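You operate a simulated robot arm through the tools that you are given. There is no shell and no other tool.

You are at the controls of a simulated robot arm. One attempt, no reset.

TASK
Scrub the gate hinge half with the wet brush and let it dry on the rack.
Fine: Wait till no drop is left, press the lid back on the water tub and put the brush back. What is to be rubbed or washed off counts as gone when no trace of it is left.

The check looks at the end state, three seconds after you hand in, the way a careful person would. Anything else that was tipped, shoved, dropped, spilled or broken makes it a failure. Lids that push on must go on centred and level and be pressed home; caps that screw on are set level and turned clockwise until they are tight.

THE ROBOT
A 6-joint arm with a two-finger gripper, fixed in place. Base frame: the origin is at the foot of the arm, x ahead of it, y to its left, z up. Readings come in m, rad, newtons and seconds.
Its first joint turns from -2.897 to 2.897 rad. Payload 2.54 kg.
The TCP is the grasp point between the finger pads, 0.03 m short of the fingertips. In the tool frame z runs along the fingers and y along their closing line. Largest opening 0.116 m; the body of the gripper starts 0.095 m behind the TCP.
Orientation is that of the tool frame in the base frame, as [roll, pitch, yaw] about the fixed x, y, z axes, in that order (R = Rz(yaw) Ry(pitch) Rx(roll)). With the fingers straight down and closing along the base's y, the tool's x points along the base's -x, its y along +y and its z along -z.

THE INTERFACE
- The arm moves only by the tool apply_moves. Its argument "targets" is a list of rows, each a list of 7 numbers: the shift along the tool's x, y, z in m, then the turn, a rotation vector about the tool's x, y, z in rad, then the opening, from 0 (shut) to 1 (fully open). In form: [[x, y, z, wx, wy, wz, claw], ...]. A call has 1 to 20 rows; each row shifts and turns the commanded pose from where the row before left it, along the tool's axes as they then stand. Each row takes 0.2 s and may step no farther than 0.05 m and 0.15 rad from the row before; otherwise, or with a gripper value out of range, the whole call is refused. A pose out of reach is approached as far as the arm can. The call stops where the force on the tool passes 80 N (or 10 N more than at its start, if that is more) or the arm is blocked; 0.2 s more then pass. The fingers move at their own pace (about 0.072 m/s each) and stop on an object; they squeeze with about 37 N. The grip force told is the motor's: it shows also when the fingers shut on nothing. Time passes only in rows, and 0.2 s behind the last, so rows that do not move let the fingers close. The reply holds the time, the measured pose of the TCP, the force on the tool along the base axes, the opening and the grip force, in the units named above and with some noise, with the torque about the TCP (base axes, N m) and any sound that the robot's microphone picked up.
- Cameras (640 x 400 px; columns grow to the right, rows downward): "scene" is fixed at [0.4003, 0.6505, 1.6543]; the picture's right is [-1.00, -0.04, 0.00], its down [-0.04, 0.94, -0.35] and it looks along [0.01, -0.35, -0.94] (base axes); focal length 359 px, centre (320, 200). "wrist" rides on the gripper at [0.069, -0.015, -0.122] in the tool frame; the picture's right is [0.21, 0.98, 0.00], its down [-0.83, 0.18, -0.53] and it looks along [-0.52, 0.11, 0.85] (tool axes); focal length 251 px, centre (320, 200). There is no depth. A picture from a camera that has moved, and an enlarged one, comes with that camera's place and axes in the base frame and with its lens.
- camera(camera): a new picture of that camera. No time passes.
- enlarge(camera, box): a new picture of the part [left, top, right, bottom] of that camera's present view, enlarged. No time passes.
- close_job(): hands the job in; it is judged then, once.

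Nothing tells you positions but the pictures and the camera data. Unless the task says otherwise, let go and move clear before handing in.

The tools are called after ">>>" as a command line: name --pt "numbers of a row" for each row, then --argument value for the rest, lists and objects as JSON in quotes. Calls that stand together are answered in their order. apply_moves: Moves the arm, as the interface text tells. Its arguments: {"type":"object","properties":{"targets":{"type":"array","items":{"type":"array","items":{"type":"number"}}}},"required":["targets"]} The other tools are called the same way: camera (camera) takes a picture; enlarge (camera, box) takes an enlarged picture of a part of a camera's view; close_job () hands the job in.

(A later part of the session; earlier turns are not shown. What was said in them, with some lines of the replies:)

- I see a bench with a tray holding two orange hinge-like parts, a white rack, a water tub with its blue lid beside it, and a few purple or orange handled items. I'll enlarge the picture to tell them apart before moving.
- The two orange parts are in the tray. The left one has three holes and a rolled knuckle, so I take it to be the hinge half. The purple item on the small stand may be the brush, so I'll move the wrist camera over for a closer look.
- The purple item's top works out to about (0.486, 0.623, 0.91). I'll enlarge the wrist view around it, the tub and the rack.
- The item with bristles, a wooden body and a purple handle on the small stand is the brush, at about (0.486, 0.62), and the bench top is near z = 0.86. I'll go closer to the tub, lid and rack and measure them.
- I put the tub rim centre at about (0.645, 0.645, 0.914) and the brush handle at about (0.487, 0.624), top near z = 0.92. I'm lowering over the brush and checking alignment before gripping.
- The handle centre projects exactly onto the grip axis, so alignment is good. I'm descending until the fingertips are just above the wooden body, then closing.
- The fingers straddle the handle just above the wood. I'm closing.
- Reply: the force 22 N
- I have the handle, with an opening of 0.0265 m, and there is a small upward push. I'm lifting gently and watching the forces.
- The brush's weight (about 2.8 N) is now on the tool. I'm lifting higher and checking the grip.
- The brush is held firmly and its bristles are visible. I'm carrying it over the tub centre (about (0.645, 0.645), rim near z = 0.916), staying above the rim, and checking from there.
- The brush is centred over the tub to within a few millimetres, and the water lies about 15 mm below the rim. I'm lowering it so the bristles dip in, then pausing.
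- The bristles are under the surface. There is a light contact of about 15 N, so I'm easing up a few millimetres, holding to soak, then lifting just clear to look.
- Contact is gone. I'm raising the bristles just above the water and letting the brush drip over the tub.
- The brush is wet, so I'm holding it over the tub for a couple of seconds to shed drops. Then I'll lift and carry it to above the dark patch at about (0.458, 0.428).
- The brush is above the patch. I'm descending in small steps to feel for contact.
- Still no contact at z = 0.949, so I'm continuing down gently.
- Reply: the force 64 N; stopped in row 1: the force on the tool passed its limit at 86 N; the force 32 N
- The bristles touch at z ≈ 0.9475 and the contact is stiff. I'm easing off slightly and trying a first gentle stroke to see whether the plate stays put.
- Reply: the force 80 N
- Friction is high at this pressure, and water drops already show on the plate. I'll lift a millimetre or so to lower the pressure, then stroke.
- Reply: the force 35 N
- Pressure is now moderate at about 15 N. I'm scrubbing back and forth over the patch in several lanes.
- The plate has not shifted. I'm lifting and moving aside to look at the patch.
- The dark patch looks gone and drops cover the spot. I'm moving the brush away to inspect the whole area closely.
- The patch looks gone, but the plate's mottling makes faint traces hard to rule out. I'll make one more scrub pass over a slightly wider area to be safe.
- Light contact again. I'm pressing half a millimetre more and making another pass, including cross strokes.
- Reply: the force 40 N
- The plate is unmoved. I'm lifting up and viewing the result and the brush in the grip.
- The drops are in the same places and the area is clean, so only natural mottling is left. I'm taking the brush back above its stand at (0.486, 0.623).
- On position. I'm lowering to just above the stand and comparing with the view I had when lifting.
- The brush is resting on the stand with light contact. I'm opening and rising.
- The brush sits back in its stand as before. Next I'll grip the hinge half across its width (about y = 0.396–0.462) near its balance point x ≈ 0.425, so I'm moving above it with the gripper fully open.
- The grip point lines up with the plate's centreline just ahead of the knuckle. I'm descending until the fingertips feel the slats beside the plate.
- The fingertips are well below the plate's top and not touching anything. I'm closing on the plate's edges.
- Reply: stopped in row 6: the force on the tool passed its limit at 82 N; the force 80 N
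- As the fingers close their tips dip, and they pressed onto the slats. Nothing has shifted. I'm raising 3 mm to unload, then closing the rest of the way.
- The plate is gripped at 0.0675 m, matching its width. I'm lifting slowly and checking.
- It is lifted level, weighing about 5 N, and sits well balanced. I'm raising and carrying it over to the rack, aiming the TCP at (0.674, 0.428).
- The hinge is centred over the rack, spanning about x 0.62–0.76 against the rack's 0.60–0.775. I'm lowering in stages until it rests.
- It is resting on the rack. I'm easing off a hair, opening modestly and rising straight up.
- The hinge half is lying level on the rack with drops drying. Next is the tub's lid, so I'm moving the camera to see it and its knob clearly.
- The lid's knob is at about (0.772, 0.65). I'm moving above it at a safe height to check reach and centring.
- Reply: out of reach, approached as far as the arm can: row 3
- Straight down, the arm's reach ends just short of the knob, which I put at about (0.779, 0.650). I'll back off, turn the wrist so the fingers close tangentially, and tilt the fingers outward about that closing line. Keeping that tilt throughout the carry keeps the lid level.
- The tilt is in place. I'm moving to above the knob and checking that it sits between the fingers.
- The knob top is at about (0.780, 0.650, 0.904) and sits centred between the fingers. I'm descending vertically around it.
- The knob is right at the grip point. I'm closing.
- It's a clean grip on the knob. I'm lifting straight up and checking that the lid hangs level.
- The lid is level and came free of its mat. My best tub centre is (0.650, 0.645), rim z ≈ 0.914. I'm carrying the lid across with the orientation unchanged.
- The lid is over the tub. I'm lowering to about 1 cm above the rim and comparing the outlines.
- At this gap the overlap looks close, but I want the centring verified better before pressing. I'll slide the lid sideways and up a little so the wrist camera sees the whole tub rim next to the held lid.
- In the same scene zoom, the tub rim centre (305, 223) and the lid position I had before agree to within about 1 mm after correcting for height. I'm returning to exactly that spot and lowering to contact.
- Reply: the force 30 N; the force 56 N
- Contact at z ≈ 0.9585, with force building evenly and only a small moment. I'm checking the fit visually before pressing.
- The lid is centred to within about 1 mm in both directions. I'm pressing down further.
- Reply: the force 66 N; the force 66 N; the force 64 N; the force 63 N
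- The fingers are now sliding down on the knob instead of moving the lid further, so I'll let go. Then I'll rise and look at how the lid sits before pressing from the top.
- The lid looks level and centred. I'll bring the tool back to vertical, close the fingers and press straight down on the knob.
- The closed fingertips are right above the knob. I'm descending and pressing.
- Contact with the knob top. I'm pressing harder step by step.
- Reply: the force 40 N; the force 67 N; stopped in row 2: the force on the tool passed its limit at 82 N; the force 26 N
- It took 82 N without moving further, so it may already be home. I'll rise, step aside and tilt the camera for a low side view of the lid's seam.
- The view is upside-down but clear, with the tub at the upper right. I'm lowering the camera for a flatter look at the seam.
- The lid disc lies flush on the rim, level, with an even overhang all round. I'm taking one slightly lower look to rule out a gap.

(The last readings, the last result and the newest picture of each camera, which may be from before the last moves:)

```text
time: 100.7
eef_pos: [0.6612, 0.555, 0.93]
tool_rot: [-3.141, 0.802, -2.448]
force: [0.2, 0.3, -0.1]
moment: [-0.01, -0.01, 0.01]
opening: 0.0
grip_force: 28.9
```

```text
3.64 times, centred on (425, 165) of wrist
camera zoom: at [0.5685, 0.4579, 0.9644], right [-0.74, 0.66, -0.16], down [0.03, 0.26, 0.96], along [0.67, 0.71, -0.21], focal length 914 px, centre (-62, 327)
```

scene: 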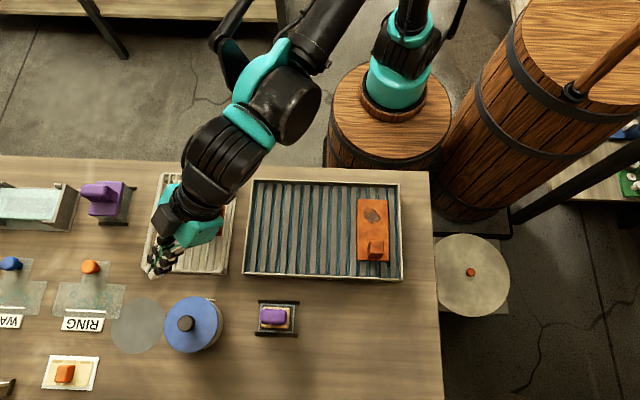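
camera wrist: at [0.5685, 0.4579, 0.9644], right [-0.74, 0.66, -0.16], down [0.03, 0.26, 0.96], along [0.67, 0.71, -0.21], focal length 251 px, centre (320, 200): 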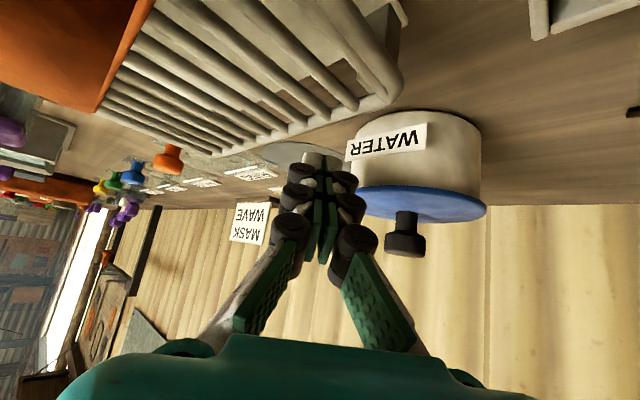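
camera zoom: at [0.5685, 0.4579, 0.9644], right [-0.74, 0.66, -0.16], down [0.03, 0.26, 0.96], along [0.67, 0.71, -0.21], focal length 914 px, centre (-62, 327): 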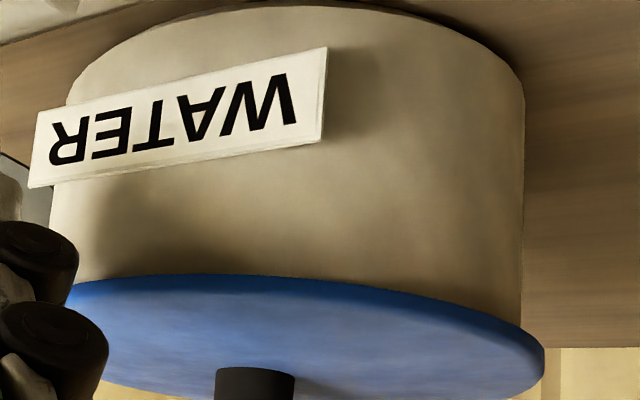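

The lid is flush on the tub with no gap. I'm backing off upward, levelling the tool and checking how dry the hinge half is.

>>> apply_moves --pt "-0.0275 0 -0.0267 0 0 0 0" --pt "-0.0275 0 -0.0267 0 0 0 0" --pt "-0.0275 0 -0.0267 0 0 0 0" --pt "-0.0275 0 -0.0267 0 0 0 0" --pt "0 0 0 0 0.14 0 0" --pt "0 0 0 0 0.14 0 0" --pt "0 0 0 0 0.14 0 0" --pt "0 0 0 0 0.14 0 0" --pt "0 0 0 0 0.14 0 0" --pt "0 0 0 0 0.1 0 0" --pt "0 0 0 0 0 0.139 0" --pt "0 0 0 0 0 0.139 0" --pt "0 0 0 0 0 0.139 0" --pt "0 0 0 0 0 0.139 0" --pt "0 0 0 0 0 0.139 0" --pt "0.04 0 0 0 0 0 0" --pt "0.04 0 0 0 0 0 0" --pt "0.04 -0.02 0 0 0 0 0" --pt "0 0 0 0 0 0 0"

>>> camera --camera "wrist"

>>> camera --camera "scene"

>>> enlarge --camera "scene" --box '[130, 165, 250, 285]'

```text
time: 104.7
eef_pos: [0.5408, 0.5359, 1.0823]
tool_rot: [-3.14, 0.001, 3.141]
force: [0.4, 0.1, 0.1]
moment: [-0.02, 0.03, -0.02]
opening: 0.0001
grip_force: 29.0
```

```text
taken
camera wrist: at [0.4736, 0.5217, 1.2044], right [-0.21, 0.98, 0.0], down [0.82, 0.18, 0.54], along [0.52, 0.11, -0.84], focal length 251 px, centre (320, 200)
```

wrist: 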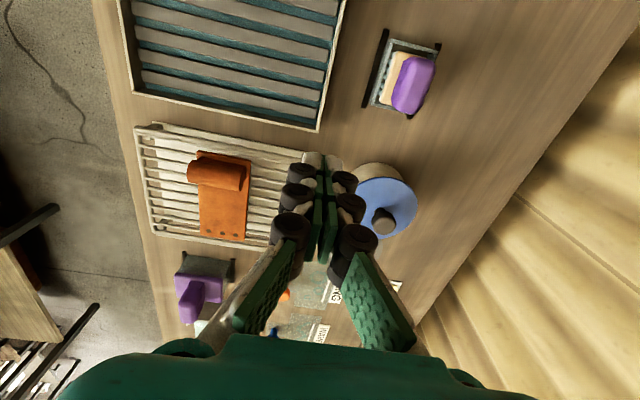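

```text
taken
```

scene: 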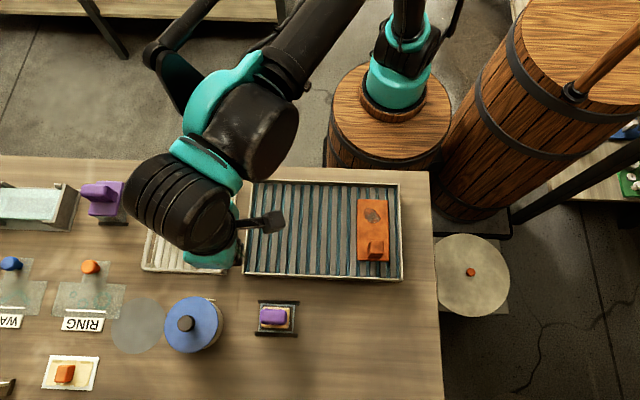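

```text
3.33 times, centred on (190, 225) of scene
camera zoom: at [0.4003, 0.6505, 1.6543], right [-1.0, -0.04, 0.0], down [-0.04, 0.94, -0.35], along [0.01, -0.35, -0.94], focal length 1196 px, centre (753, 117)
```

zoom: 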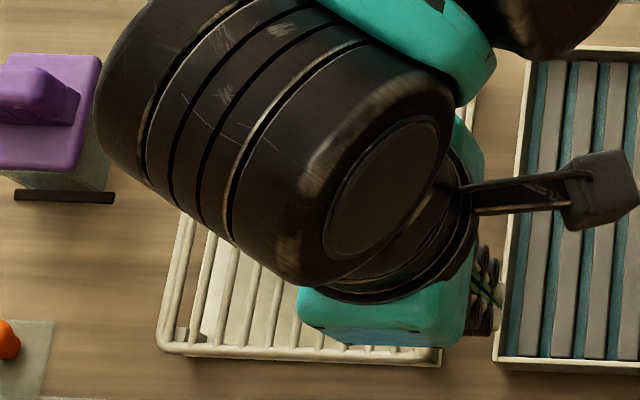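

Drops seem to have gone. I'm enlarging the hinge half, brush, tub and other items in the wrist view, then moving the arm clear for a full scene check.

>>> enlarge --camera "wrist" --box '[170, 140, 270, 250]'

>>> enlarge --camera "wrist" --box '[350, 20, 450, 250]'

>>> apply_moves --pt "0.04 -0.02 -0.02 0 0 0 0.3" --pt "0.04 -0.02 -0.02 0 0 0 0.5" --pt "0.04 -0.02 -0.02 0 0 0 0.5" --pt "0.04 -0.02 -0.02 0 0 0 0.5" --pt "0.04 -0.02 -0.02 0 0 0 0.5" --pt "0 0 0 0 0 0 0.5"

>>> camera --camera "scene"

>>> enlarge --camera "scene" --box '[140, 165, 240, 285]'

>>> enlarge --camera "scene" --box '[100, 270, 310, 370]'

```text
3.64 times, centred on (220, 195) of wrist
camera zoom: at [0.4736, 0.5217, 1.2044], right [-0.21, 0.98, 0.0], down [0.82, 0.18, 0.54], along [0.52, 0.11, -0.84], focal length 914 px, centre (684, 218)
```

zoom: 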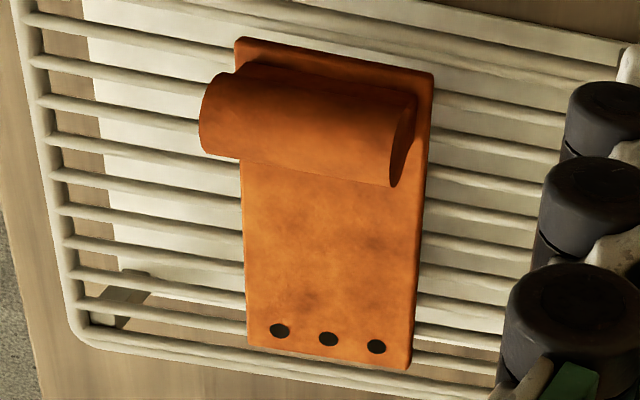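

```text
1.74 times, centred on (400, 135) of wrist
camera zoom: at [0.4736, 0.5217, 1.2044], right [-0.21, 0.98, 0.0], down [0.82, 0.18, 0.54], along [0.52, 0.11, -0.84], focal length 437 px, centre (181, 313)
```

zoom: 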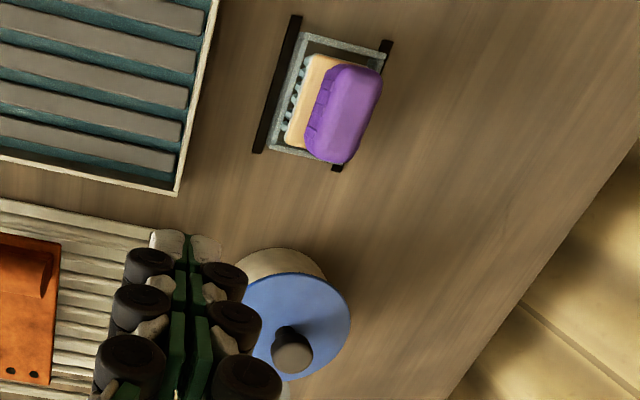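

```text
time: 106.1
eef_pos: [0.3411, 0.4367, 1.1824]
tool_rot: [3.14, -0.001, 3.14]
force: [0.3, 0.6, -0.3]
moment: [-0.02, 0.0, -0.02]
opening: 0.0582
grip_force: 0.0
```

```text
taken
```

scene: 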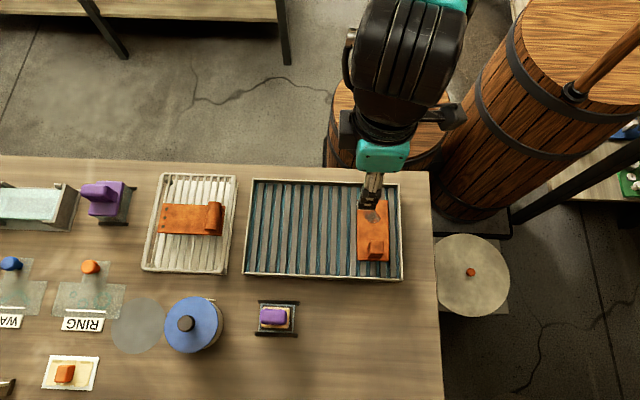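

```text
3.33 times, centred on (190, 225) of scene
camera zoom: at [0.4003, 0.6505, 1.6543], right [-1.0, -0.04, 0.0], down [-0.04, 0.94, -0.35], along [0.01, -0.35, -0.94], focal length 1196 px, centre (753, 117)
```

zoom: 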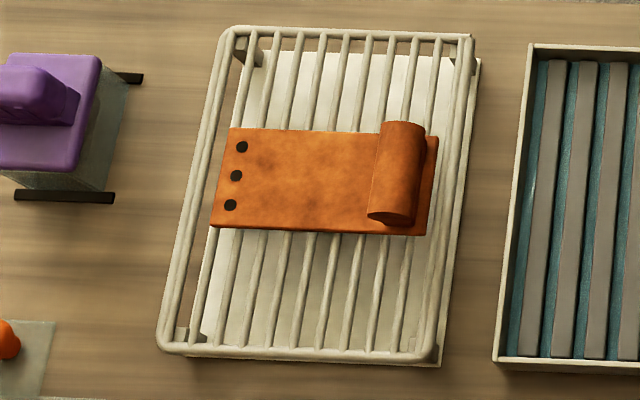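

```text
3.05 times, centred on (205, 320) of scene
camera zoom: at [0.4003, 0.6505, 1.6543], right [-1.0, -0.04, 0.0], down [-0.04, 0.94, -0.35], along [0.01, -0.35, -0.94], focal length 1093 px, centre (670, -166)
```

zoom: 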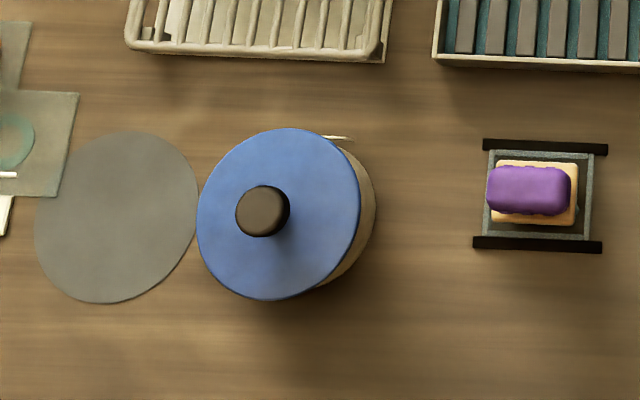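

The hinge half is clean and dry on the rack, the brush is in its stand, the lid is flush on the tub, and everything else is where it was. I'll wait a few more seconds clear of everything and take one last close look.

>>> apply_moves --pt "0 0 0 0 0 0 0.5" --pt "0 0 0 0 0 0 0.5" --pt "0 0 0 0 0 0 0.5" --pt "0 0 0 0 0 0 0.5" --pt "0 0 0 0 0 0 0.5" --pt "0 0 0 0 0 0 0.5" --pt "0 0 0 0 0 0 0.5" --pt "0 0 0 0 0 0 0.5" --pt "0 0 0 0 0 0 0.5" --pt "0 0 0 0 0 0 0.5" --pt "0 0 0 0 0 0 0.5" --pt "0 0 0 0 0 0 0.5" --pt "0 0 0 0 0 0 0.5" --pt "0 0 0 0 0 0 0.5" --pt "0 0 0 0 0 0 0.5" --pt "0 0 0 0 0 0 0.5" --pt "0 0 0 0 0 0 0.5" --pt "0 0 0 0 0 0 0.5" --pt "0 0 0 0 0 0 0.5" --pt "0 0 0 0 0 0 0.5"

>>> enlarge --camera "scene" --box '[150, 190, 230, 245]'

>>> enlarge --camera "scene" --box '[160, 285, 240, 365]'

>>> enlarge --camera "scene" --box '[230, 160, 450, 300]'

```text
time: 110.3
eef_pos: [0.3409, 0.4374, 1.181]
tool_rot: [-3.141, 0.002, 3.14]
force: [-0.1, 0.2, 0.0]
moment: [0.0, 0.01, 0.01]
opening: 0.058
grip_force: 0.1
```

```text
7.27 times, centred on (190, 218) of scene
camera zoom: at [0.4003, 0.6505, 1.6543], right [-1.0, -0.04, 0.0], down [-0.04, 0.94, -0.35], along [0.01, -0.35, -0.94], focal length 2609 px, centre (1266, 73)
```

zoom: 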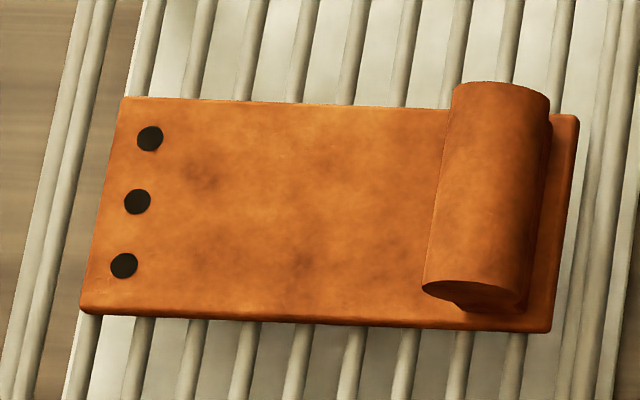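

```text
5.00 times, centred on (200, 325) of scene
camera zoom: at [0.4003, 0.6505, 1.6543], right [-1.0, -0.04, 0.0], down [-0.04, 0.94, -0.35], along [0.01, -0.35, -0.94], focal length 1794 px, centre (920, -425)
```

zoom: 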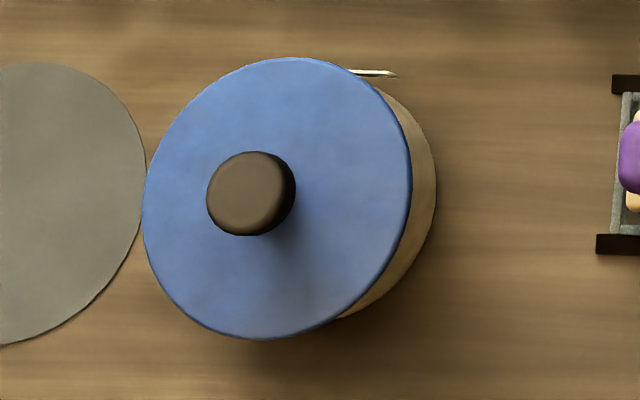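

```text
2.86 times, centred on (340, 230) of scene
camera zoom: at [0.4003, 0.6505, 1.6543], right [-1.0, -0.04, 0.0], down [-0.04, 0.94, -0.35], along [0.01, -0.35, -0.94], focal length 1025 px, centre (263, 114)
```

zoom: 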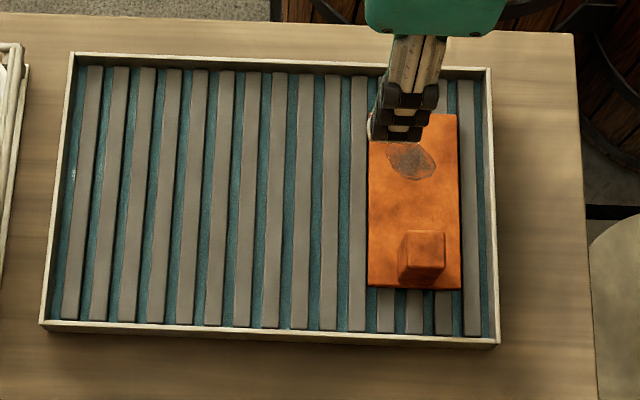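

The plate shows no trace of the patch and no drops. The lid is centred and flush, the brush is stored, and the arm is clear. I'm handing in.

>>> close_job

```text
The job is handed in.
```

I scrubbed the gate hinge half with the wet brush and laid it on the rack, where it is now dry, and I've handed the job in. I took the plate with three holes and a rolled knuckle to be the hinge half; the other part stayed in the tray untouched.

- **Hinge half:** The dark patch is gone and no drops are left. In the close-ups only the plate's own mottling remains.
- **Lid:** It sits centred and level on the tub. I pressed it down until the arm reached its 80 N limit, and it went no further. The side view showed no gap, but the disc's overhang would hide one of about a millimetre.
- **Brush:** It is back in its stand as it was.
- **Everything else:** Nothing else looks moved or wet in the last pictures, and the arm is clear with an empty gripper.
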